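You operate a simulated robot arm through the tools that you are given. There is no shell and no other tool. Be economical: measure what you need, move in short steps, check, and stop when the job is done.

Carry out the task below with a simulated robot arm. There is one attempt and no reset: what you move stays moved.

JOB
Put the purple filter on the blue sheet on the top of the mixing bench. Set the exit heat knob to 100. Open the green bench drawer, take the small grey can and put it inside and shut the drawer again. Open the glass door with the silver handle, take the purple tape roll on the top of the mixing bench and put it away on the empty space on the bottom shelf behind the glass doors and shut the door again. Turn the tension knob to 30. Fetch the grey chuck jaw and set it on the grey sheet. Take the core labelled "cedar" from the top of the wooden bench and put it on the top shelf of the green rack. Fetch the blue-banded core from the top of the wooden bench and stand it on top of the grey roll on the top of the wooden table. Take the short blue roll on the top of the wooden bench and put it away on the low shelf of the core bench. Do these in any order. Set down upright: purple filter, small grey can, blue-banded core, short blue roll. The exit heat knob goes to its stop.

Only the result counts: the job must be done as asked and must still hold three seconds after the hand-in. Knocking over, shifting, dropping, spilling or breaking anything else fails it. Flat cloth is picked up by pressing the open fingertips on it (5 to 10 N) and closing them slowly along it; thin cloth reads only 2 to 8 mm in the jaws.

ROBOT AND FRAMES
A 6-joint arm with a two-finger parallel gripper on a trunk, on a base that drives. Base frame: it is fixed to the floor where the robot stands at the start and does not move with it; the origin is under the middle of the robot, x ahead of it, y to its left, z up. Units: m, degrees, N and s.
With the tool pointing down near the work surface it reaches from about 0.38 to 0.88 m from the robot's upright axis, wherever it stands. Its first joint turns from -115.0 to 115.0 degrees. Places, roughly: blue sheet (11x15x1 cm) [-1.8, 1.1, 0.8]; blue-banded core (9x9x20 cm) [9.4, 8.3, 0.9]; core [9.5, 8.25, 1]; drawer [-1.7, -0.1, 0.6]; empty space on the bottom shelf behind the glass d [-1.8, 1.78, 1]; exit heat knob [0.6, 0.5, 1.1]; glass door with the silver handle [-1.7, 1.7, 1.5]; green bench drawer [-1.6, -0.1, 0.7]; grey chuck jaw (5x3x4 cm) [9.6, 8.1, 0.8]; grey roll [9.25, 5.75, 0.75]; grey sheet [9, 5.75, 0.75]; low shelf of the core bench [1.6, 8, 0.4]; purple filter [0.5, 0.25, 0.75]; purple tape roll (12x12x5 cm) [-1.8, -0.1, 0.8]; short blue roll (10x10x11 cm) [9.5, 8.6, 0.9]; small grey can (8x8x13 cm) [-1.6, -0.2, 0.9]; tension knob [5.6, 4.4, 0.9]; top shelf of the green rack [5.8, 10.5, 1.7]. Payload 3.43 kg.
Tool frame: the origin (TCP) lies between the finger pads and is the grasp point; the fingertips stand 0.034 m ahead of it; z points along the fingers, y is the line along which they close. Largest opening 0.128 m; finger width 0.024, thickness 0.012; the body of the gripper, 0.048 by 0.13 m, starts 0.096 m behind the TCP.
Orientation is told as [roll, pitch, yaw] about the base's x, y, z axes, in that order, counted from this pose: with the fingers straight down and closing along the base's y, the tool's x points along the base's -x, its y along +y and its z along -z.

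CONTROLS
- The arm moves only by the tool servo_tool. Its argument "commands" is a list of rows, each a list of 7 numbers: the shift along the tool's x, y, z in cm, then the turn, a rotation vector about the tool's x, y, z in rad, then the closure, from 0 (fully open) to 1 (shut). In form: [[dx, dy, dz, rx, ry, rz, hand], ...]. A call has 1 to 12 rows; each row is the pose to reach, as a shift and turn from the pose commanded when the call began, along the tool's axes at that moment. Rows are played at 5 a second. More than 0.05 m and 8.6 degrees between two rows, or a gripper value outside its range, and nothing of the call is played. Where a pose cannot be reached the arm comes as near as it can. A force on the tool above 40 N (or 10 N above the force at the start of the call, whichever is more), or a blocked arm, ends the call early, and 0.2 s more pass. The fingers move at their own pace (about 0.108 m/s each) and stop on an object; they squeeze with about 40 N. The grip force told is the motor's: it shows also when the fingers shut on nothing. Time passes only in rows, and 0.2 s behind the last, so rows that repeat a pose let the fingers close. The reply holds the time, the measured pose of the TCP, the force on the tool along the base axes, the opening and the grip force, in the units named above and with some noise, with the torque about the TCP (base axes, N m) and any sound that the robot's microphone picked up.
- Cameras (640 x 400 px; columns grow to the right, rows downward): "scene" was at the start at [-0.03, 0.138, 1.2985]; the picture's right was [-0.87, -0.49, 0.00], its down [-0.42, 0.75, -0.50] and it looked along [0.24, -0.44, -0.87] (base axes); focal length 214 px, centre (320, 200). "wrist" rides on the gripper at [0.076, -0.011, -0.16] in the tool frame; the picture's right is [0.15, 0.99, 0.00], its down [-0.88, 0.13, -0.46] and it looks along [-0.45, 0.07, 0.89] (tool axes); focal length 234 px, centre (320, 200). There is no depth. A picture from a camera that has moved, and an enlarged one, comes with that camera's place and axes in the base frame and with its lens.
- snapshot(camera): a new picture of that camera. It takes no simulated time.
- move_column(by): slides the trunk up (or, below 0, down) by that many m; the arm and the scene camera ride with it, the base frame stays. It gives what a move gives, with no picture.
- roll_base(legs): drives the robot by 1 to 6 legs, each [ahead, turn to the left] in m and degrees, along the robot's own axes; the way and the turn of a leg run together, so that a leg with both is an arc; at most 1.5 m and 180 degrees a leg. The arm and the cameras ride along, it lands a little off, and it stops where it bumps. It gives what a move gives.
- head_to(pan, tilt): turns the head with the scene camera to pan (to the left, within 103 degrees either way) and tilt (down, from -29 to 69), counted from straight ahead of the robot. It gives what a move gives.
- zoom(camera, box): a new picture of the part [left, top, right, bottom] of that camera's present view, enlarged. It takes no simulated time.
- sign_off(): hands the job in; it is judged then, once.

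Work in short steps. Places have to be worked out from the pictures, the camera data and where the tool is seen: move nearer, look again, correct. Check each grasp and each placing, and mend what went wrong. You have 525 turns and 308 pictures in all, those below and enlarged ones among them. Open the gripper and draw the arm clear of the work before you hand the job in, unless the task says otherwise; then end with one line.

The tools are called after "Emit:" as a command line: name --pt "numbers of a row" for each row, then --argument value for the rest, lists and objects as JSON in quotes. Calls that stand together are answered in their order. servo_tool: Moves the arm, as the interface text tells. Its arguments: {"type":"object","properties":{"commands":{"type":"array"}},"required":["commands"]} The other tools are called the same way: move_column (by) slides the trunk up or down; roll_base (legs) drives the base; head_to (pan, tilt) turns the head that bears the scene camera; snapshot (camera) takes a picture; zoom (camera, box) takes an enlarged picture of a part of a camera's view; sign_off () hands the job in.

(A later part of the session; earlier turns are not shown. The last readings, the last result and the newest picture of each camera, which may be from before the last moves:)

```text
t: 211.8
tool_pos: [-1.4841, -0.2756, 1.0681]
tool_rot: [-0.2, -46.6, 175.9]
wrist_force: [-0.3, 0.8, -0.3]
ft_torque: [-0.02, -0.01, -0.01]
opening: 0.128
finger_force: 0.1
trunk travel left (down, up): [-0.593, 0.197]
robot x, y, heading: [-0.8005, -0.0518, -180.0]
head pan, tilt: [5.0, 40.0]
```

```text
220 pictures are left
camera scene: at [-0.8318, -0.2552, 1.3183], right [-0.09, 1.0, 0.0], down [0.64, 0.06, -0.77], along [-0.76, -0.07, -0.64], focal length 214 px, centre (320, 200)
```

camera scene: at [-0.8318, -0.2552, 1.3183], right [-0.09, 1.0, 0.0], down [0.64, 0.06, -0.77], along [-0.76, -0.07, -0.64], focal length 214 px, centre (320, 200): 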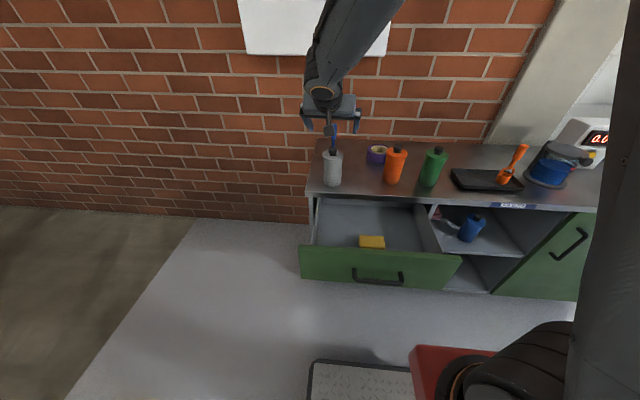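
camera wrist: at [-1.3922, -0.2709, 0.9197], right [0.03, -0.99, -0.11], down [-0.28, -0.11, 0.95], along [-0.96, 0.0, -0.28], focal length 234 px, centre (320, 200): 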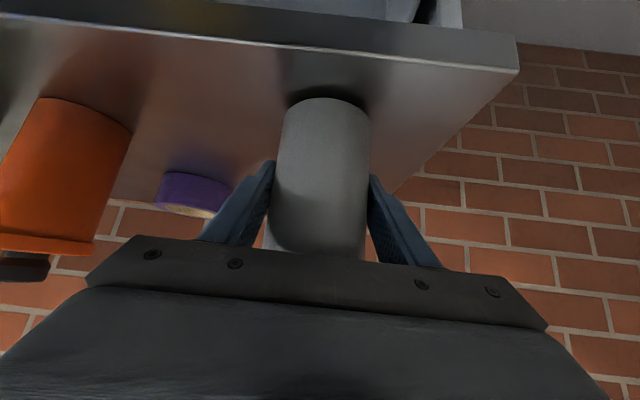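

Can stands clear. Retract the arm a bit and drive to about (-1.0, 0.33) facing diagonally toward the drawer.

Emit:
servo_tool --pt "1.3 0 -4.3 0 0 0 0" --pt "2.6 0 -8.6 0 0 0 0" --pt "3.9 0 -12.9 0 0 0 0" --pt "5.2 0 -17.2 0 0 0 0" --pt "6.4 0 -21.4 0 0 0 0"

Emit:
roll_base --legs '[[-0.25, 0], [0, -90], [0.38, 0], [0, 90], [0.45, 0], [0, 49]]'

Emit:
head_to --pan 0 --tilt 40

Emit:
snapshot --camera "scene"

```text
t: 213.0
tool_pos: [-1.2846, -0.2885, 1.1657]
tool_rot: [-0.3, -46.5, 176.0]
wrist_force: [-0.3, -0.2, 0.6]
ft_torque: [0.05, -0.01, 0.01]
opening: 0.1276
finger_force: 0.0
trunk travel left (down, up): [-0.593, 0.197]
robot x, y, heading: [-0.8048, -0.055, -179.8]
head pan, tilt: [5.0, 40.0]
```

```text
t: 229.1
tool_pos: [-1.1413, -0.1792, 1.1663]
tool_rot: [-0.3, -46.7, -135.3]
wrist_force: [-0.8, -0.6, 0.3]
ft_torque: [0.03, -0.01, 0.02]
opening: 0.1278
finger_force: 0.1
trunk travel left (down, up): [-0.593, 0.197]
robot x, y, heading: [-1.0018, 0.3354, -131.0]
head pan, tilt: [5.0, 40.0]
```

```text
t: 229.7
tool_pos: [-1.1403, -0.1791, 1.1675]
tool_rot: [-0.2, -46.7, -135.3]
wrist_force: [1.0, -0.3, 0.8]
ft_torque: [0.02, 0.01, -0.01]
opening: 0.1278
finger_force: 0.0
trunk travel left (down, up): [-0.593, 0.197]
robot x, y, heading: [-0.9969, 0.3389, -131.3]
head pan, tilt: [0.0, 40.0]
```

```text
219 pictures are left
camera scene: at [-0.872, 0.189, 1.3183], right [-0.75, 0.66, 0.0], down [0.42, 0.48, -0.77], along [-0.51, -0.58, -0.64], focal length 214 px, centre (320, 200)
```

scene: 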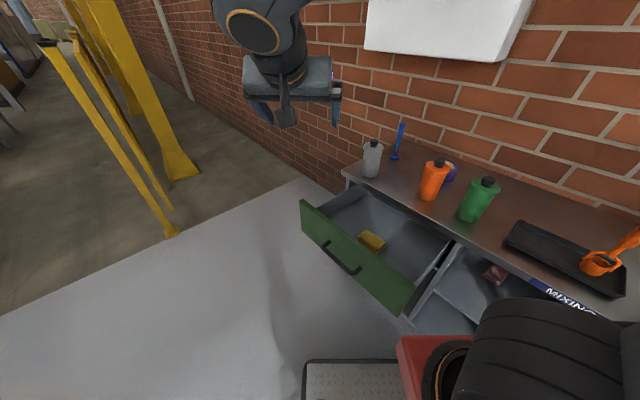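

Robot well placed. Move to the diagonal pre-grasp of the can (target (-1.564,-0.269,0.857)).

Emit:
servo_tool --pt "-0.3 -2.6 3.6 0 0 0 0" --pt "-0.6 -5.2 7.2 0 0 0 0" --pt "-0.9 -7.8 10.8 0 0 0 0" --pt "-1.1 -10.4 14.4 0 0 0 0" --pt "-1.3 -13 18 0 0 0 0" --pt "-1.5 -15.6 21.6 0 0 0 0" --pt "-1.8 -18.2 25.2 0 0 0 0" --pt "-2.1 -20.8 28.8 0 0 0 0" --pt "-2.4 -23.4 32.8 0 0 0 0"

Emit:
snapshot --camera "wrist"

Emit:
snapshot --camera "scene"

```text
t: 231.7
tool_pos: [-1.486, -0.1904, 0.9607]
tool_rot: [-0.2, -46.7, -135.4]
wrist_force: [0.9, 0.1, 0.5]
ft_torque: [0.05, 0.01, 0.03]
opening: 0.1281
finger_force: 0.1
trunk travel left (down, up): [-0.593, 0.197]
robot x, y, heading: [-0.9997, 0.3356, -131.3]
head pan, tilt: [0.0, 40.0]
```

```text
218 pictures are left
camera wrist: at [-1.3745, -0.0644, 1.0163], right [0.76, -0.64, -0.11], down [-0.1, -0.29, 0.95], along [-0.64, -0.72, -0.28], focal length 234 px, centre (320, 200)
```

wrist: 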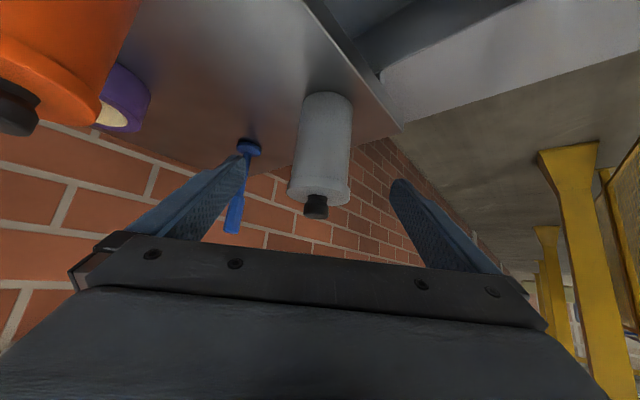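

```text
217 pictures are left
camera scene: at [-0.8714, 0.1893, 1.3183], right [-0.75, 0.66, 0.0], down [0.42, 0.48, -0.77], along [-0.51, -0.58, -0.64], focal length 214 px, centre (320, 200)
```

scene: 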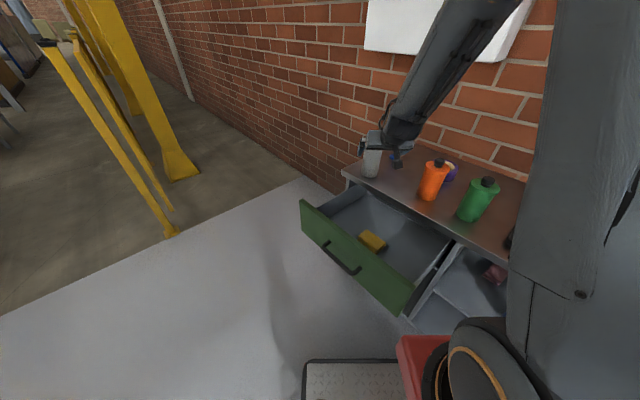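

Can centred between the fingers; advance 15 cm along the tool and grip.

Emit:
servo_tool --pt "0 0 4 0 0 0 0" --pt "0 0 8 0 0 0 0" --pt "0 0 12 0 0 0 0" --pt "0 0 15 0 0 0 0"

Emit:
snapshot --camera "wrist"

```text
t: 232.7
tool_pos: [-1.5631, -0.2676, 0.8587]
tool_rot: [-1.0, -46.4, -135.4]
wrist_force: [0.7, 0.1, 0.7]
ft_torque: [-0.01, -0.02, 0.0]
opening: 0.1278
finger_force: 0.1
trunk travel left (down, up): [-0.593, 0.197]
robot x, y, heading: [-0.9993, 0.3369, -131.2]
head pan, tilt: [0.0, 40.0]
```

```text
216 pictures are left
camera wrist: at [-1.4496, -0.1434, 0.9144], right [0.76, -0.64, -0.12], down [-0.1, -0.29, 0.95], along [-0.64, -0.71, -0.29], focal length 234 px, centre (320, 200)
```

wrist: 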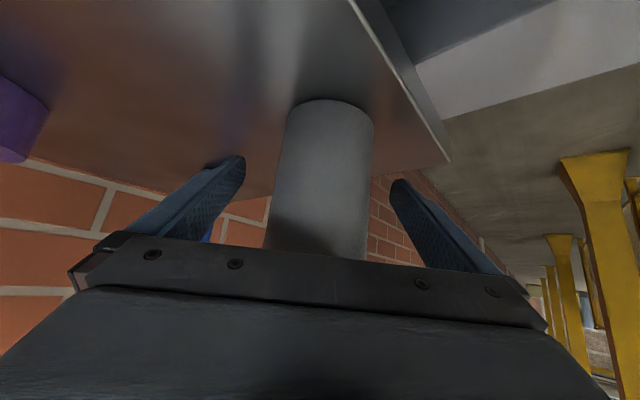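

Close, then lift straight up 14 cm.

Emit:
servo_tool --pt "0 0 0 0 0 0 0.4" --pt "0 0 0 0 0 0 0.8" --pt "0 0 0 0 0 0 1" --pt "0 0 0 0 0 0 1" --pt "-0.7 0 -0.7 0 0 0 1" --pt "-2.2 0 -2.1 0 0 0 1" --pt "-4.4 0 -4.1 0 0 0 1" --pt "-7.3 0 -6.9 0 0 0 1" --pt "-10.2 0 -9.6 0 0 0 1"

Emit:
snapshot --camera "scene"

```text
t: 234.7
tool_pos: [-1.5673, -0.2662, 0.9913]
tool_rot: [-8.3, -46.8, -124.7]
wrist_force: [1.2, -0.3, -5.3]
ft_torque: [-0.05, 0.07, -0.01]
opening: 0.0705
finger_force: 39.8
out of reach, approached as far as the arm can: row 9
trunk travel left (down, up): [-0.593, 0.197]
robot x, y, heading: [-1.0031, 0.3356, -131.2]
head pan, tilt: [0.0, 40.0]
```

```text
215 pictures are left
camera scene: at [-0.8723, 0.1887, 1.3183], right [-0.75, 0.66, 0.0], down [0.42, 0.48, -0.77], along [-0.51, -0.57, -0.64], focal length 214 px, centre (320, 200)
```

scene: 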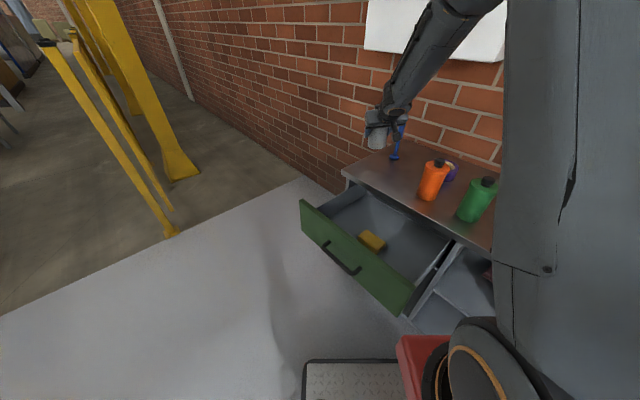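

Held. To clear the drawer front I'll also yaw the hand 30° about the vertical (can is round) while moving over the drawer at (-1.385, -0.26).

Emit:
servo_tool --pt "1.5 2 -1.6 0 0 0 1" --pt "3 4 -3.2 -0.064 0 -0.06 1" --pt "4.5 6 -4.8 -0.127 0 -0.12 1" --pt "6 8 -6.4 -0.191 0 -0.18 1" --pt "7.5 10 -8 -0.254 0 -0.239 1" --pt "9.07 11.94 -9.62 -0.318 0 -0.299 1" --pt "9.07 11.94 -9.62 -0.381 0 -0.359 1"

Emit:
snapshot --camera "scene"

Emit:
snapshot --camera "wrist"

```text
t: 236.3
tool_pos: [-1.3795, -0.2939, 0.9749]
tool_rot: [-1.3, -45.7, -120.1]
wrist_force: [-0.8, -0.1, -4.6]
ft_torque: [-0.03, 0.01, 0.01]
opening: 0.0706
finger_force: 40.3
out of reach, approached as far as the arm can: row 2, 3, 4, 5, 6, 7
trunk travel left (down, up): [-0.593, 0.197]
robot x, y, heading: [-0.9984, 0.3377, -131.2]
head pan, tilt: [0.0, 40.0]
```

```text
214 pictures are left
camera scene: at [-0.8721, 0.1888, 1.3183], right [-0.75, 0.66, 0.0], down [0.42, 0.48, -0.77], along [-0.51, -0.57, -0.64], focal length 214 px, centre (320, 200)
```

scene: 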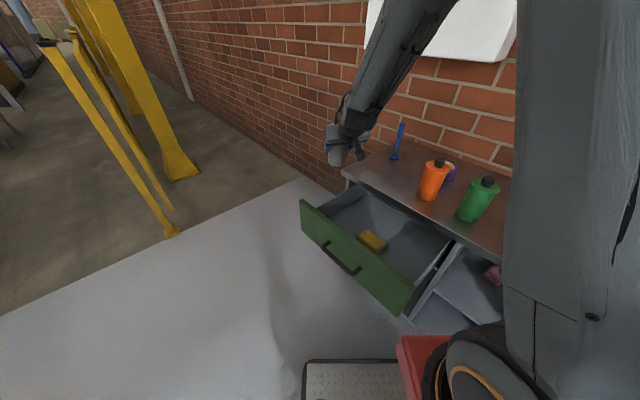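

```text
213 pictures are left
camera wrist: at [-1.3021, -0.144, 1.0344], right [0.9, -0.42, -0.12], down [-0.02, -0.32, 0.95], along [-0.44, -0.85, -0.3], focal length 234 px, centre (320, 200)
```

wrist: 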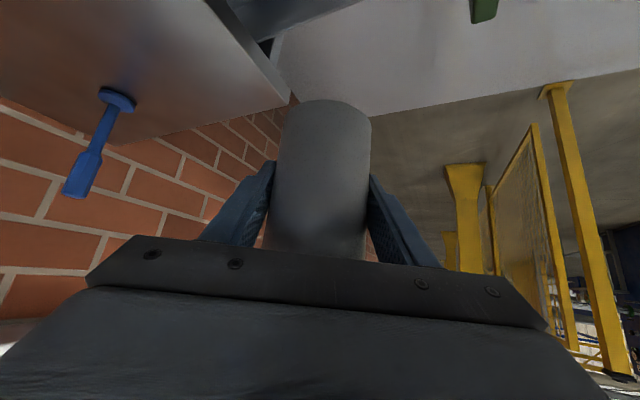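

Partly out of reach (yaw limited to about -120°). Re-command that yaw and see whether the position (-1.395,-0.262) is then met.

Emit:
servo_tool --pt "-0.3 -0.9 0.3 0.1 0 0.09 1" --pt "-0.3 -0.9 0.3 0.19 0 0.18 1"

```text
t: 236.9
tool_pos: [-1.3906, -0.292, 0.9776]
tool_rot: [-1.8, -46.0, -134.7]
wrist_force: [0.4, 0.7, -4.2]
ft_torque: [-0.02, -0.03, 0.02]
opening: 0.0704
finger_force: 40.5
out of reach, approached as far as the arm can: row 1
trunk travel left (down, up): [-0.593, 0.197]
robot x, y, heading: [-0.9948, 0.3378, -131.1]
head pan, tilt: [0.0, 40.0]
```

The commanded pose follows the reached one. Now shift +3 cm in y and yaw back +20°.

Emit:
servo_tool --pt "1.2 -2.5 -1.3 0 0 0 1" --pt "1.2 -2.5 -1.3 -0.085 0 -0.08 1" --pt "1.2 -2.5 -1.3 -0.17 0 -0.16 1" --pt "1.2 -2.5 -1.3 -0.254 0 -0.239 1"

```text
t: 237.9
tool_pos: [-1.3828, -0.2662, 0.9754]
tool_rot: [-1.4, -45.5, -122.0]
wrist_force: [-0.1, -0.2, -4.7]
ft_torque: [0.04, -0.01, 0.0]
opening: 0.0706
finger_force: 39.9
out of reach, approached as far as the arm can: row 3, 4
trunk travel left (down, up): [-0.593, 0.197]
robot x, y, heading: [-1.0013, 0.3366, -131.3]
head pan, tilt: [0.0, 40.0]
```

Zoom at the drawer for wall thickness and floor depth before lowering.

Emit:
zoom --camera "scene" --box '[290, 110, 460, 320]'

```text
1.90 times, centred on (375, 215) of scene
camera zoom: at [-0.8721, 0.1888, 1.3183], right [-0.75, 0.66, 0.0], down [0.42, 0.48, -0.77], along [-0.51, -0.57, -0.64], focal length 408 px, centre (215, 171)
```

zoom: 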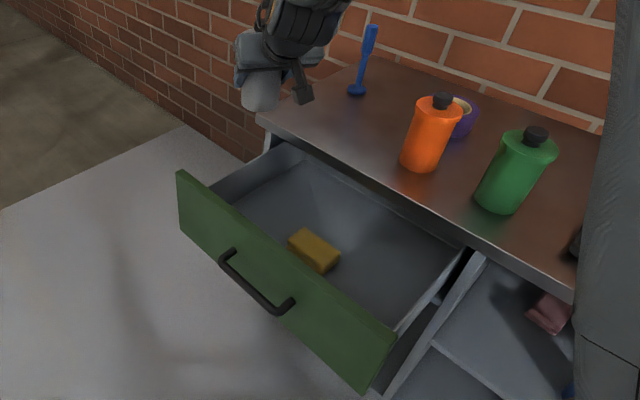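

Shift to x=-1.41 and lower via the trunk (keeps the posture) by 0.22 m, then look.

Emit:
servo_tool --pt "-0.3 -1.3 0.3 0 0 0 1" --pt "-0.6 -2.6 0.7 0 0 0 1"

Emit:
move_column --by -0.15

Emit:
zoom --camera "scene" --box '[250, 50, 450, 250]'

Emit:
snapshot --camera "wrist"

```text
t: 238.5
tool_pos: [-1.3965, -0.2685, 0.9733]
tool_rot: [-2.1, -45.5, -121.9]
wrist_force: [-0.2, -0.3, -4.3]
ft_torque: [0.01, -0.01, 0.03]
opening: 0.0709
finger_force: 40.4
out of reach, approached as far as the arm can: row 2
trunk travel left (down, up): [-0.593, 0.197]
robot x, y, heading: [-0.9976, 0.335, -131.0]
head pan, tilt: [0.0, 40.0]
```

```text
t: 240.3
tool_pos: [-1.4255, -0.3005, 0.8224]
tool_rot: [-1.9, -45.5, -121.9]
wrist_force: [0.3, 0.1, -5.0]
ft_torque: [0.01, 0.02, 0.01]
opening: 0.0707
finger_force: 40.7
trunk travel left (down, up): [-0.443, 0.347]
robot x, y, heading: [-0.9989, 0.3375, -131.3]
head pan, tilt: [0.0, 40.0]
```

```text
2.00 times, centred on (350, 150) of scene
camera zoom: at [-0.8997, 0.1575, 1.1683], right [-0.75, 0.66, 0.0], down [0.42, 0.48, -0.77], along [-0.51, -0.57, -0.64], focal length 429 px, centre (260, 300)
```

zoom: 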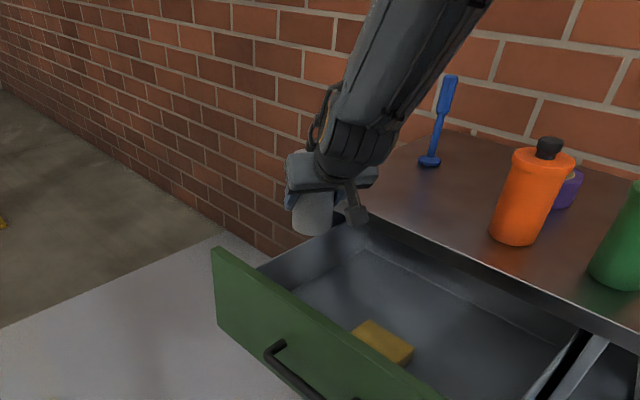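

```text
210 pictures are left
camera wrist: at [-1.3415, -0.154, 0.8831], right [0.88, -0.46, -0.13], down [-0.03, -0.33, 0.94], along [-0.47, -0.83, -0.3], focal length 234 px, centre (320, 200)
```

wrist: 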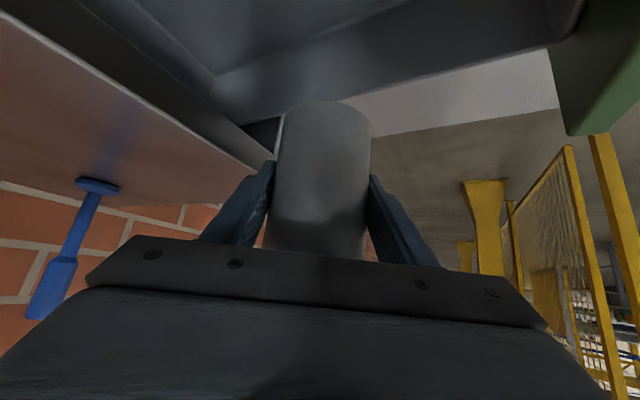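

The trunk slides forward as it lowers (~0.28 m/m). Back the base 0.08 m to compensate, then lower further.

Emit:
roll_base --legs '[[-0.08, 0]]'

Emit:
move_column --by -0.07

Emit:
zoom --camera "scene" --box '[250, 70, 450, 270]'

Emit:
snapshot --camera "wrist"

```text
t: 241.3
tool_pos: [-1.3721, -0.2392, 0.8234]
tool_rot: [-1.8, -45.5, -121.8]
wrist_force: [-0.6, 0.2, -5.8]
ft_torque: [0.01, 0.02, 0.03]
opening: 0.0706
finger_force: 40.0
trunk travel left (down, up): [-0.443, 0.347]
robot x, y, heading: [-0.9469, 0.3972, -130.9]
head pan, tilt: [0.0, 40.0]
```

```text
t: 242.4
tool_pos: [-1.3716, -0.2399, 0.7546]
tool_rot: [-2.0, -45.6, -121.9]
wrist_force: [0.0, 0.3, -4.6]
ft_torque: [0.03, 0.02, 0.0]
opening: 0.0707
finger_force: 40.2
trunk travel left (down, up): [-0.373, 0.417]
robot x, y, heading: [-0.9441, 0.3981, -131.3]
head pan, tilt: [0.0, 40.0]
```

```text
2.00 times, centred on (350, 170) of scene
camera zoom: at [-0.8592, 0.2035, 1.0983], right [-0.75, 0.66, 0.0], down [0.42, 0.48, -0.77], along [-0.51, -0.58, -0.64], focal length 429 px, centre (260, 260)
```

zoom: 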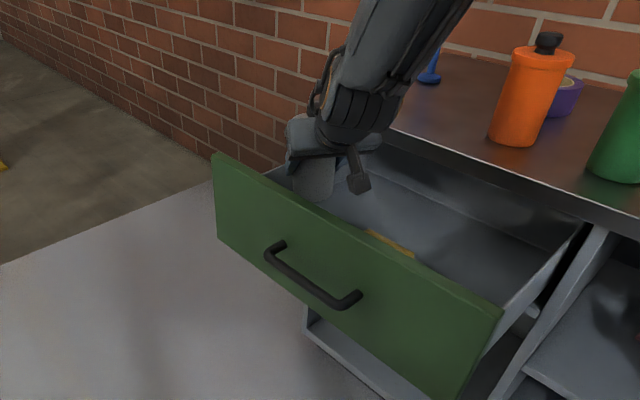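

```text
208 pictures are left
camera wrist: at [-1.2878, -0.0936, 0.8132], right [0.88, -0.46, -0.13], down [-0.03, -0.33, 0.94], along [-0.47, -0.83, -0.3], focal length 234 px, centre (320, 200)
```

wrist: 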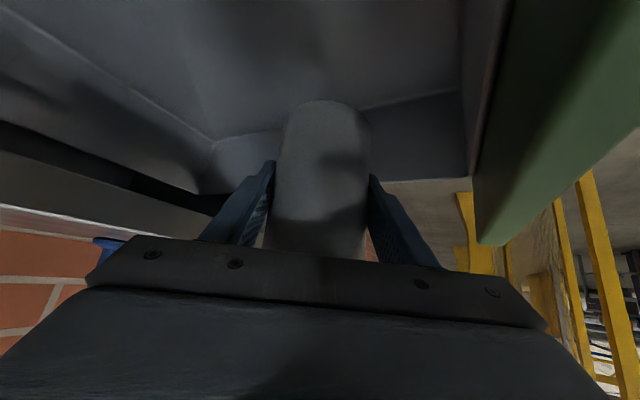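

Camera side is near the drawer front; shift the hand 3.5 cm deeper (−x), then lower more.

Emit:
servo_tool --pt "-1.1 -1.1 1.1 0 0 0 1" --pt "-2.2 -2.2 2.2 0 0 0 1"

Emit:
move_column --by -0.04

Emit:
snapshot --camera "wrist"

Emit:
zoom --camera "scene" --box '[250, 70, 450, 270]'

```text
t: 243.0
tool_pos: [-1.3979, -0.2446, 0.75]
tool_rot: [-3.5, -43.8, -121.9]
wrist_force: [0.7, 0.3, -5.0]
ft_torque: [0.01, -0.02, 0.02]
opening: 0.0704
finger_force: 39.2
out of reach, approached as far as the arm can: row 2
trunk travel left (down, up): [-0.373, 0.417]
robot x, y, heading: [-0.9401, 0.3958, -131.2]
head pan, tilt: [0.0, 40.0]
```

```text
t: 243.8
tool_pos: [-1.4052, -0.2525, 0.7102]
tool_rot: [-3.5, -43.8, -121.9]
wrist_force: [-0.2, 0.2, -5.0]
ft_torque: [0.06, -0.01, 0.01]
opening: 0.0707
finger_force: 39.8
trunk travel left (down, up): [-0.333, 0.457]
robot x, y, heading: [-0.9473, 0.4006, -131.2]
head pan, tilt: [0.0, 40.0]
```

```text
207 pictures are left
camera wrist: at [-1.3195, -0.11, 0.7747], right [0.87, -0.47, -0.14], down [-0.04, -0.36, 0.93], along [-0.49, -0.81, -0.33], focal length 234 px, centre (320, 200)
```

wrist: 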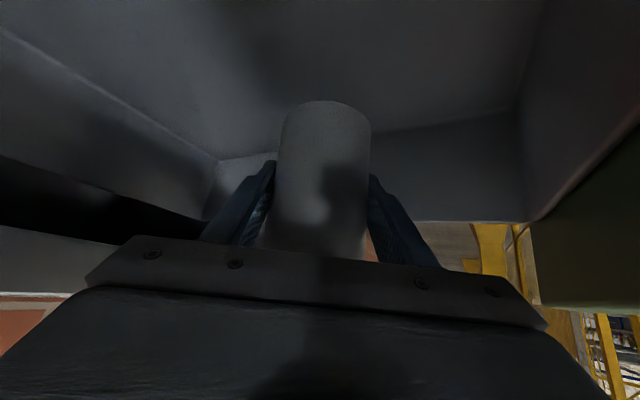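

```text
2.00 times, centred on (350, 170) of scene
camera zoom: at [-0.8666, 0.1951, 1.0583], right [-0.75, 0.66, 0.0], down [0.42, 0.48, -0.77], along [-0.51, -0.58, -0.64], focal length 429 px, centre (260, 260)
```

zoom: 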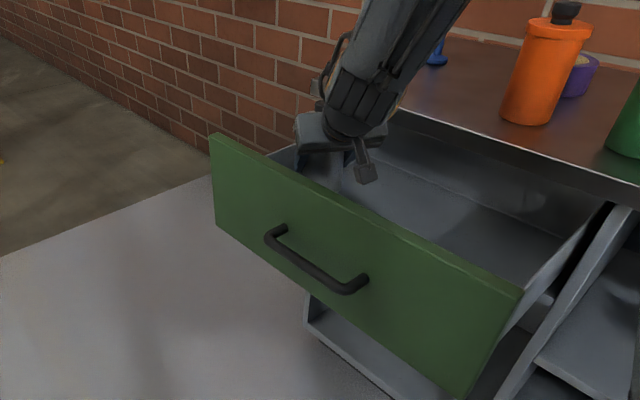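

Inside the drawer. Lower in 1 cm trunk steps watching the force.

Emit:
move_column --by -0.015

Emit:
move_column --by -0.01

Emit:
move_column --by -0.007

```text
t: 244.5
tool_pos: [-1.4049, -0.2532, 0.6956]
tool_rot: [-3.5, -43.8, -122.0]
wrist_force: [0.5, -0.1, -4.3]
ft_torque: [0.03, 0.01, 0.04]
opening: 0.0706
finger_force: 40.2
trunk travel left (down, up): [-0.318, 0.472]
robot x, y, heading: [-0.9486, 0.3981, -131.3]
head pan, tilt: [0.0, 40.0]
```

```text
t: 245.1
tool_pos: [-1.4045, -0.251, 0.6858]
tool_rot: [-3.5, -43.8, -121.9]
wrist_force: [0.1, 0.3, -5.7]
ft_torque: [0.02, 0.0, -0.02]
opening: 0.0706
finger_force: 40.0
trunk travel left (down, up): [-0.308, 0.482]
robot x, y, heading: [-0.9466, 0.3927, -131.2]
head pan, tilt: [0.0, 40.0]
```

```text
t: 245.6
tool_pos: [-1.406, -0.2518, 0.6782]
tool_rot: [-3.5, -43.8, -121.9]
wrist_force: [0.3, 0.2, -4.8]
ft_torque: [0.04, -0.01, -0.01]
opening: 0.0702
finger_force: 40.2
trunk travel left (down, up): [-0.301, 0.489]
robot x, y, heading: [-0.9508, 0.3956, -131.3]
head pan, tilt: [0.0, 40.0]
```

No contact yet; look from the wrist and keep lowering.

Emit:
move_column --by -0.006

Emit:
move_column --by -0.005

Emit:
snapshot --camera "wrist"

Emit:
zoom --camera "scene" --box '[280, 90, 430, 230]'

```text
t: 246.2
tool_pos: [-1.4042, -0.2514, 0.6734]
tool_rot: [-3.6, -43.8, -121.9]
wrist_force: [-0.3, 0.1, -5.0]
ft_torque: [0.01, 0.02, 0.01]
opening: 0.0707
finger_force: 40.0
trunk travel left (down, up): [-0.295, 0.495]
robot x, y, heading: [-0.9457, 0.3978, -131.4]
head pan, tilt: [0.0, 40.0]
```

```text
t: 246.7
tool_pos: [-1.4052, -0.2518, 0.6673]
tool_rot: [-3.5, -43.8, -121.9]
wrist_force: [0.2, 0.2, -5.2]
ft_torque: [-0.02, 0.02, 0.01]
opening: 0.0705
finger_force: 39.8
trunk travel left (down, up): [-0.29, 0.5]
robot x, y, heading: [-0.9446, 0.3972, -131.3]
head pan, tilt: [0.0, 40.0]
```

```text
205 pictures are left
camera wrist: at [-1.3194, -0.1101, 0.7317], right [0.87, -0.47, -0.15], down [-0.04, -0.36, 0.93], along [-0.49, -0.81, -0.33], focal length 234 px, centre (320, 200)
```

wrist: 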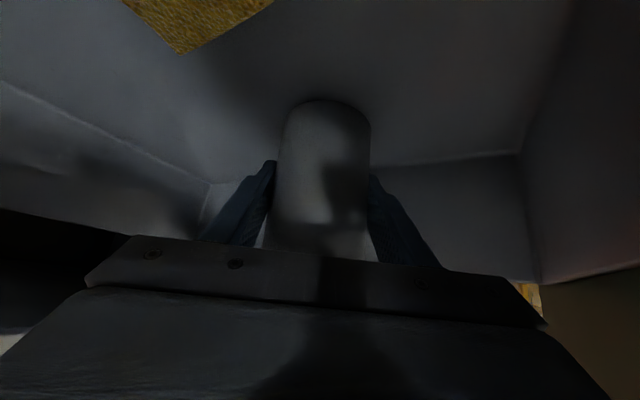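

```text
2.86 times, centred on (355, 160) of scene
camera zoom: at [-0.8744, 0.1862, 1.0153], right [-0.75, 0.66, 0.0], down [0.42, 0.48, -0.77], along [-0.51, -0.58, -0.64], focal length 613 px, centre (220, 314)
```

zoom: 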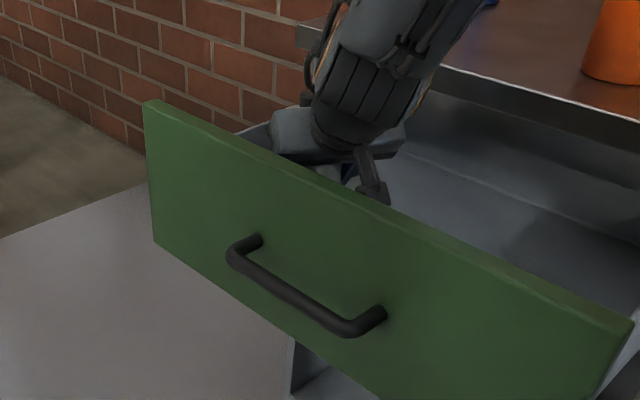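

Continue lowering by 5 mm steps.

Emit:
move_column --by -0.005

Emit:
move_column --by -0.004

Emit:
move_column --by -0.004

```text
t: 247.2
tool_pos: [-1.4049, -0.2529, 0.6642]
tool_rot: [-3.7, -44.0, -122.1]
wrist_force: [0.4, -2.8, 12.4]
ft_torque: [-0.9, -0.18, 0.12]
opening: 0.0707
finger_force: 39.9
trunk travel left (down, up): [-0.285, 0.505]
robot x, y, heading: [-0.9432, 0.3981, -131.3]
head pan, tilt: [0.0, 40.0]
```

```text
t: 247.8
tool_pos: [-1.4057, -0.2528, 0.6588]
tool_rot: [-3.5, -43.9, -121.9]
wrist_force: [1.5, -0.2, 26.2]
ft_torque: [-1.17, -0.6, 0.22]
opening: 0.0698
finger_force: 40.0
trunk travel left (down, up): [-0.281, 0.509]
robot x, y, heading: [-0.95, 0.3984, -131.4]
head pan, tilt: [0.0, 40.0]
```

```text
t: 248.3
tool_pos: [-1.405, -0.2513, 0.6557]
tool_rot: [-3.4, -43.9, -122.0]
wrist_force: [-0.7, -0.7, 26.6]
ft_torque: [-0.86, -0.53, 0.1]
opening: 0.069
finger_force: 40.1
trunk travel left (down, up): [-0.277, 0.513]
robot x, y, heading: [-0.9512, 0.395, -131.3]
head pan, tilt: [0.0, 40.0]
```

Can rests on the drawer floor. Open to ~10.5 cm and raise the trunk straight up.

Emit:
servo_tool --pt "0 0 0 0 0 0 0.8" --pt "0 0 0 0 0 0 0.5" --pt "0 0 0 0 0 0 0.18" --pt "0 0 0 0 0 0 0.18" --pt "0 0 0 0 0 0 0.18"

Emit:
move_column --by 0.05

Emit:
snapshot --camera "wrist"

```text
t: 249.5
tool_pos: [-1.4051, -0.2512, 0.6543]
tool_rot: [-3.5, -43.7, -121.9]
wrist_force: [-0.5, 0.2, 0.6]
ft_torque: [-0.01, 0.05, 0.01]
opening: 0.1049
finger_force: 0.0
trunk travel left (down, up): [-0.277, 0.513]
robot x, y, heading: [-0.9429, 0.3961, -131.1]
head pan, tilt: [0.0, 40.0]
```

```text
t: 250.4
tool_pos: [-1.4053, -0.2518, 0.7044]
tool_rot: [-3.4, -43.7, -121.9]
wrist_force: [-0.6, -0.1, 0.3]
ft_torque: [-0.04, -0.02, -0.04]
opening: 0.1052
finger_force: 0.1
trunk travel left (down, up): [-0.327, 0.463]
robot x, y, heading: [-0.9471, 0.3973, -131.3]
head pan, tilt: [0.0, 40.0]
```

```text
203 pictures are left
camera wrist: at [-1.3191, -0.11, 0.7689], right [0.87, -0.47, -0.15], down [-0.04, -0.36, 0.93], along [-0.49, -0.81, -0.33], focal length 234 px, centre (320, 200)
```

wrist: 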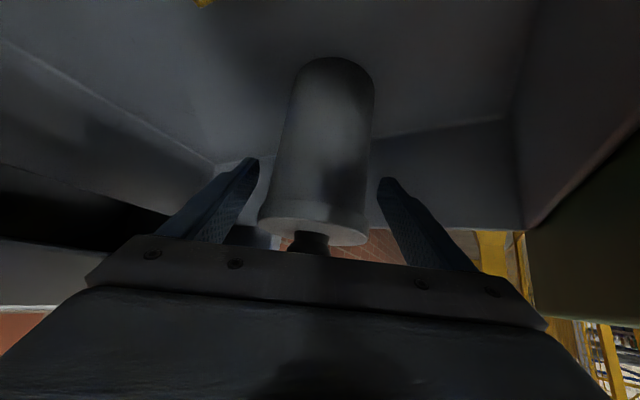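

Can stands upright with its lid on, fingers clear. Raise out.

Emit:
move_column --by 0.06

Emit:
move_column --by 0.3

Emit:
snapshot --camera "scene"

```text
t: 251.4
tool_pos: [-1.4055, -0.2516, 0.7644]
tool_rot: [-3.6, -43.7, -121.9]
wrist_force: [-0.1, 0.1, -0.3]
ft_torque: [-0.05, 0.02, 0.01]
opening: 0.1049
finger_force: 0.0
trunk travel left (down, up): [-0.387, 0.403]
robot x, y, heading: [-0.9436, 0.3991, -131.3]
head pan, tilt: [0.0, 40.0]
```

```text
t: 254.4
tool_pos: [-1.4055, -0.2526, 1.0637]
tool_rot: [-3.6, -43.7, -121.9]
wrist_force: [-0.3, 0.3, 0.2]
ft_torque: [0.01, -0.03, -0.02]
opening: 0.1052
finger_force: 0.0
trunk travel left (down, up): [-0.687, 0.103]
robot x, y, heading: [-0.9474, 0.3986, -131.2]
head pan, tilt: [0.0, 40.0]
```

```text
202 pictures are left
camera scene: at [-0.8014, 0.2693, 1.4123], right [-0.75, 0.66, 0.0], down [0.42, 0.48, -0.77], along [-0.51, -0.58, -0.64], focal length 214 px, centre (320, 200)
```

scene: 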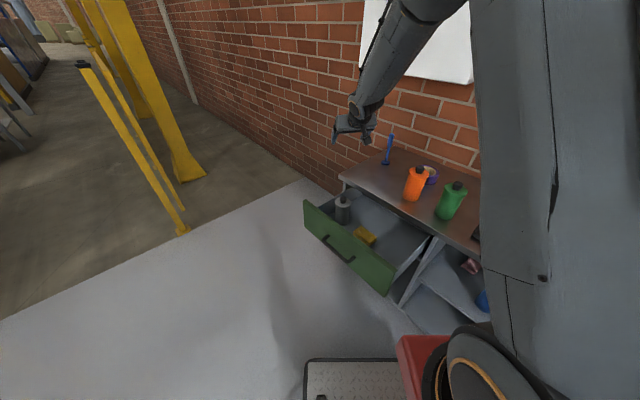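

The can stands inside. Refold the hand to vertical and retract before driving around to shut the drawer.

Emit:
servo_tool --pt "1.8 0.6 -3.5 0 0.1 0 0.5" --pt "3.6 1.2 -7 0 0.2 0 1" --pt "5.4 1.8 -10.4 0 0.3 0 1" --pt "7.2 2.4 -13.9 0 0.4 0 1" --pt "9 3 -17.3 0 0.5 0 1" --pt "10.8 3.6 -20.8 0 0.6 0 1" --pt "12.6 4.2 -24.2 0 0.7 0 1" --pt "14.5 4.9 -27.7 0 0.765 0 1"

Emit:
roll_base --legs '[[-0.3, 0], [0, -49], [0, 90], [0.72, 0], [0, -90]]'

Emit:
head_to --pan 0 --tilt 35

Emit:
snapshot --camera "scene"

```text
t: 256.2
tool_pos: [-1.1936, -0.0359, 1.16]
tool_rot: [-2.6, 0.2, -124.4]
wrist_force: [-0.1, -0.1, -0.3]
ft_torque: [0.03, -0.02, 0.01]
opening: 0.0001
finger_force: 32.8
trunk travel left (down, up): [-0.687, 0.103]
robot x, y, heading: [-0.9473, 0.3963, -131.1]
head pan, tilt: [0.0, 40.0]
```

```text
t: 271.8
tool_pos: [-1.2243, -0.1811, 1.1605]
tool_rot: [-2.7, 0.0, -174.5]
wrist_force: [0.7, -0.3, -0.2]
ft_torque: [0.02, -0.02, 0.0]
opening: 0.0
finger_force: 32.9
trunk travel left (down, up): [-0.687, 0.103]
robot x, y, heading: [-0.7314, -0.0944, 178.6]
head pan, tilt: [0.0, 40.0]
```

```text
t: 272.5
tool_pos: [-1.2242, -0.1816, 1.1596]
tool_rot: [-2.6, 0.0, -174.4]
wrist_force: [0.2, 0.5, 0.4]
ft_torque: [0.01, -0.01, 0.01]
opening: 0.0
finger_force: 33.2
trunk travel left (down, up): [-0.687, 0.103]
robot x, y, heading: [-0.7318, -0.0928, 178.8]
head pan, tilt: [0.0, 35.0]
```

```text
201 pictures are left
camera scene: at [-0.7422, -0.2876, 1.4199], right [0.02, 1.0, 0.0], down [0.57, -0.01, -0.82], along [-0.82, 0.02, -0.57], focal length 214 px, centre (320, 200)
```

scene: 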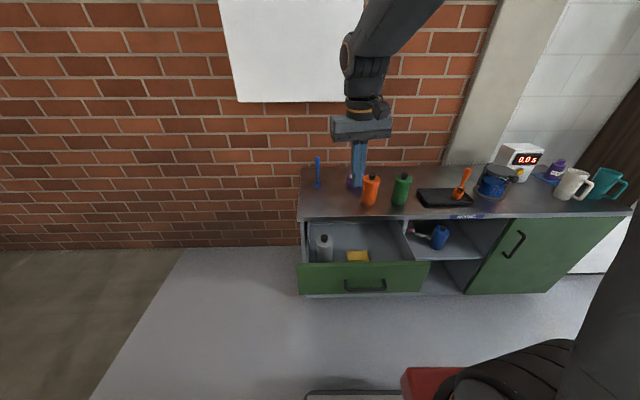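

Back off 0.13 m, centre on the handle and lower the closed fingers to handle height.

Emit:
roll_base --legs '[[-0.14, 1.2]]'

Emit:
servo_tool --pt "0 -3.5 0 0 0 0 1" --pt "0 -7 0 0 0 0 1"

Emit:
move_column --by -0.4

Emit:
move_column --by -0.06

Emit:
head_to --pan 10 --tilt 35

Emit:
snapshot --camera "scene"

```text
t: 273.8
tool_pos: [-1.0833, -0.1948, 1.1591]
tool_rot: [-2.6, -0.1, -172.9]
wrist_force: [-0.2, 0.2, -0.5]
ft_torque: [0.06, -0.03, 0.03]
opening: 0.0003
finger_force: 33.3
trunk travel left (down, up): [-0.687, 0.103]
robot x, y, heading: [-0.5938, -0.094, -179.9]
head pan, tilt: [0.0, 35.0]
```

```text
t: 274.4
tool_pos: [-1.092, -0.126, 1.1647]
tool_rot: [-2.6, 0.0, -173.0]
wrist_force: [0.1, -0.9, 0.4]
ft_torque: [0.03, -0.05, 0.03]
opening: 0.0001
finger_force: 33.1
trunk travel left (down, up): [-0.687, 0.103]
robot x, y, heading: [-0.593, -0.0942, -180.2]
head pan, tilt: [0.0, 35.0]
```

```text
t: 278.2
tool_pos: [-1.0914, -0.1266, 0.7634]
tool_rot: [-2.6, 0.0, -173.0]
wrist_force: [-0.6, -0.5, 0.1]
ft_torque: [0.01, -0.01, -0.02]
opening: 0.0
finger_force: 33.4
trunk travel left (down, up): [-0.287, 0.503]
robot x, y, heading: [-0.5897, -0.0939, -180.0]
head pan, tilt: [0.0, 35.0]
```

```text
t: 279.2
tool_pos: [-1.0912, -0.1264, 0.7023]
tool_rot: [-2.6, 0.0, -173.0]
wrist_force: [0.1, 1.1, 0.3]
ft_torque: [0.03, 0.0, 0.04]
opening: 0.0
finger_force: 32.8
trunk travel left (down, up): [-0.227, 0.563]
robot x, y, heading: [-0.5905, -0.0937, -179.8]
head pan, tilt: [0.0, 35.0]
```

```text
t: 280.0
tool_pos: [-1.0898, -0.1256, 0.7037]
tool_rot: [-2.6, 0.0, -173.1]
wrist_force: [0.0, 0.4, 0.1]
ft_torque: [0.01, 0.03, 0.01]
opening: 0.0
finger_force: 33.1
trunk travel left (down, up): [-0.227, 0.563]
robot x, y, heading: [-0.5922, -0.0974, -179.7]
head pan, tilt: [10.0, 35.0]
```

```text
200 pictures are left
camera scene: at [-0.724, -0.3048, 0.9599], right [-0.17, 0.98, 0.0], down [0.56, 0.1, -0.82], along [-0.81, -0.14, -0.57], focal length 214 px, centre (320, 200)
```

scene: 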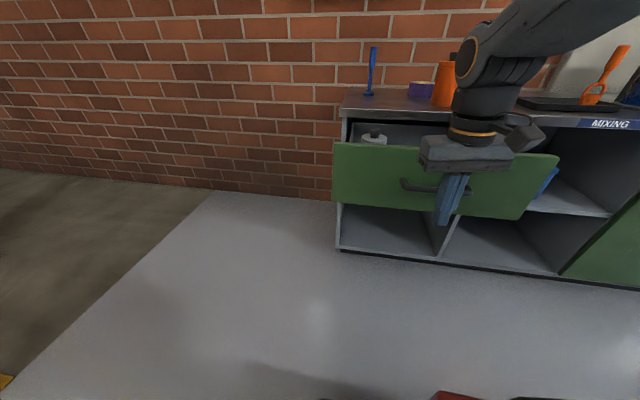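

Push: drive forward 0.2 m first and check the can clears under the bench top.

Emit:
roll_base --legs '[[0.2, 0]]'

Emit:
zoom --camera "scene" --box '[320, 60, 620, 260]'

```text
t: 281.6
tool_pos: [-1.2946, -0.1261, 0.702]
tool_rot: [-2.6, -0.1, -173.0]
wrist_force: [0.0, -0.2, -0.3]
ft_torque: [0.02, -0.02, 0.03]
opening: 0.0001
finger_force: 33.3
trunk travel left (down, up): [-0.227, 0.563]
robot x, y, heading: [-0.7967, -0.0951, -179.7]
head pan, tilt: [10.0, 35.0]
```

```text
2.00 times, centred on (470, 160) of scene
camera zoom: at [-0.9279, -0.3052, 0.9599], right [-0.18, 0.98, 0.0], down [0.56, 0.1, -0.82], along [-0.81, -0.14, -0.57], focal length 429 px, centre (20, 280)
```

zoom: 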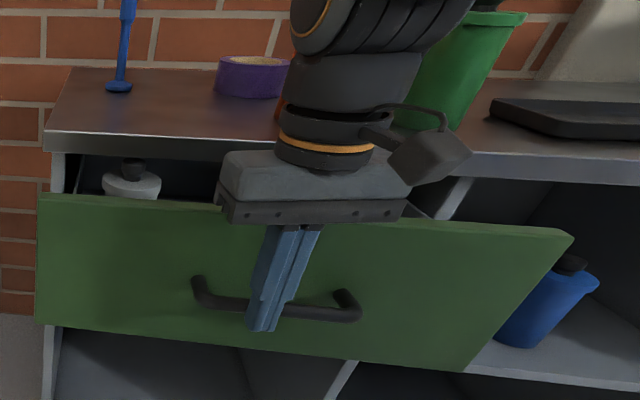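

Knob seems just under the bench lip. Push 5 cm more and check.

Emit:
roll_base --legs '[[0.05, 0]]'

Emit:
zoom --camera "scene" --box '[320, 60, 620, 260]'

```text
t: 282.5
tool_pos: [-1.3437, -0.1263, 0.7025]
tool_rot: [-2.6, 0.1, -173.0]
wrist_force: [-0.4, -0.9, -0.7]
ft_torque: [0.04, 0.0, -0.01]
opening: 0.0
finger_force: 32.9
trunk travel left (down, up): [-0.227, 0.563]
robot x, y, heading: [-0.8472, -0.0924, -180.1]
head pan, tilt: [10.0, 35.0]
```

```text
2.00 times, centred on (470, 160) of scene
camera zoom: at [-0.9774, -0.3052, 0.9599], right [-0.18, 0.98, 0.0], down [0.56, 0.1, -0.82], along [-0.81, -0.14, -0.57], focal length 429 px, centre (20, 280)
```

zoom: 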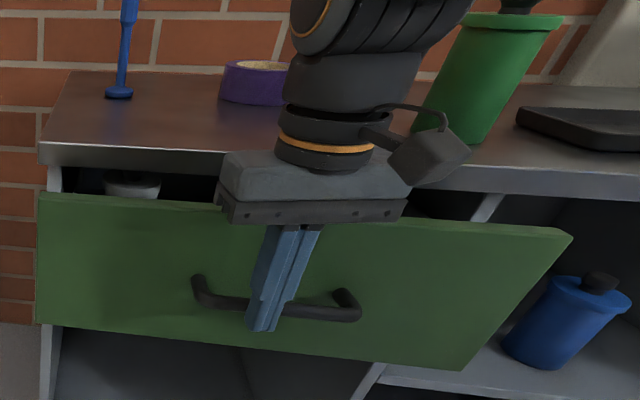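

Clears. Continue pushing in small legs.

Emit:
roll_base --legs '[[0.05, 0]]'

Emit:
roll_base --legs '[[0.025, 0]]'

Emit:
zoom --camera "scene" --box '[320, 60, 620, 260]'

```text
t: 283.4
tool_pos: [-1.3941, -0.127, 0.7029]
tool_rot: [-2.6, 0.0, -172.9]
wrist_force: [0.0, -0.3, 0.0]
ft_torque: [-0.02, 0.0, 0.03]
opening: 0.0
finger_force: 33.2
trunk travel left (down, up): [-0.227, 0.563]
robot x, y, heading: [-0.8964, -0.0995, -179.9]
head pan, tilt: [10.0, 35.0]
```

```text
t: 284.2
tool_pos: [-1.4189, -0.1266, 0.7026]
tool_rot: [-2.5, 0.0, -173.0]
wrist_force: [0.0, -0.3, 0.4]
ft_torque: [0.01, 0.05, 0.0]
opening: 0.0
finger_force: 32.9
trunk travel left (down, up): [-0.227, 0.563]
robot x, y, heading: [-0.92, -0.0964, -179.7]
head pan, tilt: [10.0, 35.0]
```

```text
2.00 times, centred on (470, 160) of scene
camera zoom: at [-1.0524, -0.3053, 0.9599], right [-0.18, 0.98, 0.0], down [0.56, 0.1, -0.82], along [-0.81, -0.14, -0.57], focal length 429 px, centre (20, 280)
```

zoom: 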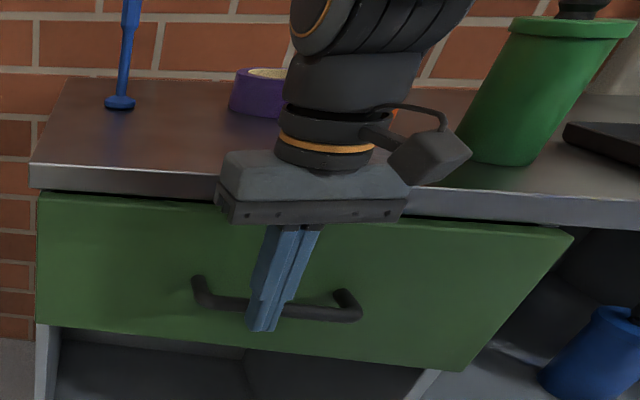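

Nearly shut. Push the rest with the arm until resistance.

Emit:
servo_tool --pt "-0.5 0 0 0 0 0 1" --pt "-1 0 0 0 0 0 1" --pt "-1.4 0 0 0 0 0 1"

Emit:
servo_tool --pt "-0.4 0 0 0 0 0 1" --pt "-0.8 0 0 0 0 0 1"

Emit:
zoom --camera "scene" --box '[320, 60, 620, 260]'

```text
t: 285.0
tool_pos: [-1.4347, -0.1277, 0.7018]
tool_rot: [-2.6, 0.0, -173.0]
wrist_force: [0.8, -0.3, 0.9]
ft_torque: [-0.01, -0.03, -0.02]
opening: 0.0002
finger_force: 33.4
trunk travel left (down, up): [-0.227, 0.563]
robot x, y, heading: [-0.9258, -0.0942, -179.9]
head pan, tilt: [10.0, 35.0]
```

```text
t: 285.6
tool_pos: [-1.4409, -0.13, 0.7023]
tool_rot: [-2.6, 0.0, -173.0]
wrist_force: [0.2, -0.4, 0.0]
ft_torque: [0.02, -0.02, -0.01]
opening: 0.0001
finger_force: 33.1
trunk travel left (down, up): [-0.227, 0.563]
robot x, y, heading: [-0.9233, -0.095, -179.7]
head pan, tilt: [10.0, 35.0]
```

```text
2.00 times, centred on (470, 160) of scene
camera zoom: at [-1.0524, -0.3053, 0.9599], right [-0.18, 0.98, 0.0], down [0.56, 0.1, -0.82], along [-0.81, -0.14, -0.57], focal length 429 px, centre (20, 280)
```

zoom: 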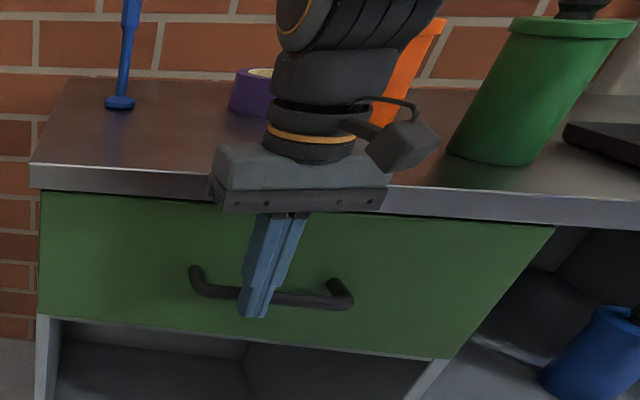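

Push up to another 1.2 cm to feel the end.

Emit:
servo_tool --pt "-0.4 0 0 0 0 0 1" --pt "-0.8 0 0 0 0 0 1" --pt "-1.2 0 0 0 0 0 1"

Emit:
zoom --camera "scene" --box '[320, 60, 620, 260]'

```text
t: 286.3
tool_pos: [-1.4452, -0.1293, 0.7014]
tool_rot: [-2.5, 0.8, -173.1]
wrist_force: [8.6, 0.8, 2.3]
ft_torque: [-0.05, -0.16, -0.01]
opening: 0.0001
finger_force: 32.7
trunk travel left (down, up): [-0.227, 0.563]
robot x, y, heading: [-0.921, -0.0975, -179.7]
head pan, tilt: [10.0, 35.0]
stopped in row 3: the force on the tool passed its limit at 47 N (the readings are from after the stop); the commanded pose is now the measured one
```

```text
2.00 times, centred on (470, 160) of scene
camera zoom: at [-1.0517, -0.3053, 0.9599], right [-0.18, 0.98, 0.0], down [0.56, 0.1, -0.82], along [-0.81, -0.14, -0.57], focal length 429 px, centre (20, 280)
```

zoom: 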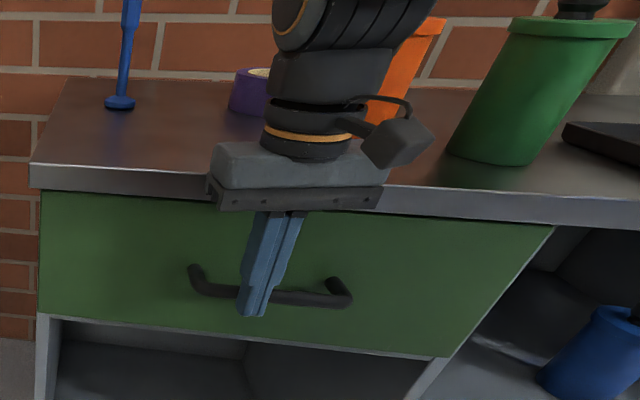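

Drawer is shut (hard stop at 47 N). Next the tape roll at ≈(-1.776,-0.063); orange can stands in front of it, so I approach diagonally from the left: back off, raise, drive to (-1.16,-0.58) heading 140°.

Emit:
roll_base --legs '[[-0.25, 0]]'

Emit:
move_column --by 0.375

Emit:
roll_base --legs '[[0, 44.2], [0.688, 0], [0, -84.2]]'

Emit:
head_to --pan 0 --tilt 35

Emit:
snapshot --camera "scene"

```text
t: 288.1
tool_pos: [-1.191, -0.1298, 0.7025]
tool_rot: [-2.6, 0.7, -173.0]
wrist_force: [-0.5, 0.4, 0.2]
ft_torque: [0.0, 0.04, -0.01]
opening: 0.0
finger_force: 32.9
trunk travel left (down, up): [-0.227, 0.563]
robot x, y, heading: [-0.6663, -0.0981, -180.1]
head pan, tilt: [10.0, 35.0]
```

```text
t: 291.8
tool_pos: [-1.1917, -0.1303, 1.0759]
tool_rot: [-2.6, 0.7, -173.0]
wrist_force: [-0.6, 0.3, -0.6]
ft_torque: [-0.02, 0.02, 0.0]
opening: 0.0
finger_force: 33.2
trunk travel left (down, up): [-0.602, 0.188]
robot x, y, heading: [-0.6663, -0.095, -179.7]
head pan, tilt: [10.0, 35.0]
```

```text
t: 299.2
tool_pos: [-1.6851, -0.7089, 1.0769]
tool_rot: [-2.5, 0.7, -161.0]
wrist_force: [-0.4, -0.6, -0.9]
ft_torque: [0.01, 0.01, 0.01]
opening: 0.0002
finger_force: 32.8
trunk travel left (down, up): [-0.602, 0.188]
robot x, y, heading: [-1.1777, -0.567, -167.6]
head pan, tilt: [10.0, 35.0]
stopped in leg 3: the robot was blocked; the commanded pose is now the measured one
```

```text
t: 300.0
tool_pos: [-1.6849, -0.7096, 1.0766]
tool_rot: [-2.6, 0.8, -161.0]
wrist_force: [-0.6, -0.9, -0.3]
ft_torque: [0.01, -0.03, 0.01]
opening: 0.0
finger_force: 33.4
trunk travel left (down, up): [-0.602, 0.188]
robot x, y, heading: [-1.1767, -0.5681, -167.9]
head pan, tilt: [0.0, 35.0]
```

```text
194 pictures are left
camera scene: at [-1.1647, -0.7632, 1.3349], right [-0.21, 0.98, 0.0], down [0.56, 0.12, -0.82], along [-0.8, -0.18, -0.57], focal length 214 px, centre (320, 200)
```

scene: 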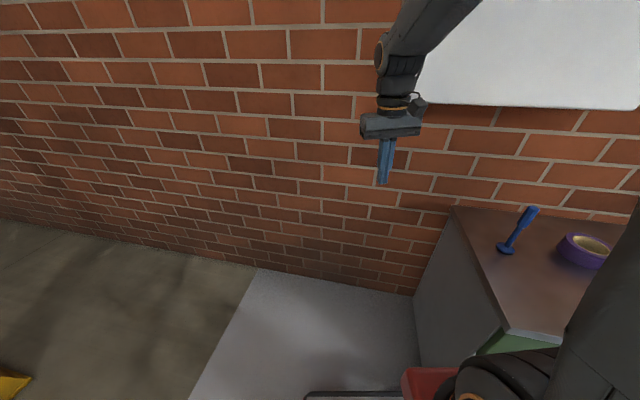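

The base corner touched the bench corner while turning. Back away and approach by a wider route.

Emit:
roll_base --legs '[[-0.25, 0], [0, 48], [0.25, 0], [0, -103], [0.17, 0]]'

Emit:
head_to --pan -10 --tilt 40

Emit:
snapshot --camera "scene"

```text
t: 310.8
tool_pos: [-1.5881, -0.2749, 1.0765]
tool_rot: [-2.6, 0.6, 142.8]
wrist_force: [-1.0, -0.5, -0.1]
ft_torque: [0.02, -0.01, -0.01]
opening: 0.0001
finger_force: 32.9
trunk travel left (down, up): [-0.602, 0.188]
robot x, y, heading: [-1.19, -0.6168, 136.2]
head pan, tilt: [0.0, 35.0]
```

```text
t: 311.6
tool_pos: [-1.588, -0.2748, 1.0766]
tool_rot: [-2.5, 0.7, 142.6]
wrist_force: [-0.9, -0.2, -0.9]
ft_torque: [0.0, -0.02, -0.05]
opening: 0.0
finger_force: 32.9
trunk travel left (down, up): [-0.602, 0.188]
robot x, y, heading: [-1.1897, -0.6125, 136.3]
head pan, tilt: [-10.0, 40.0]
```

```text
193 pictures are left
camera scene: at [-1.3313, -0.7304, 1.3274], right [0.81, 0.59, 0.0], down [0.38, -0.52, -0.77], along [-0.45, 0.62, -0.64], focal length 214 px, centre (320, 200)
```

scene: 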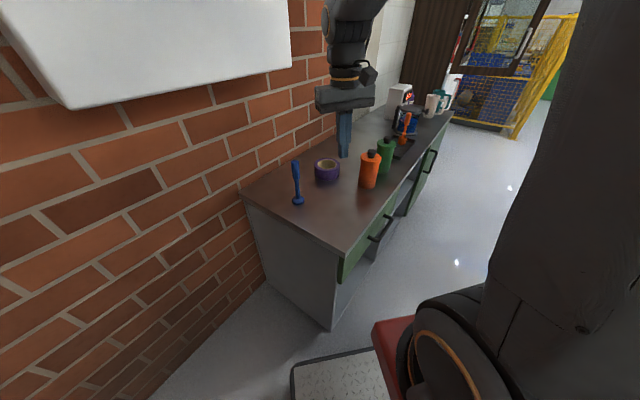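

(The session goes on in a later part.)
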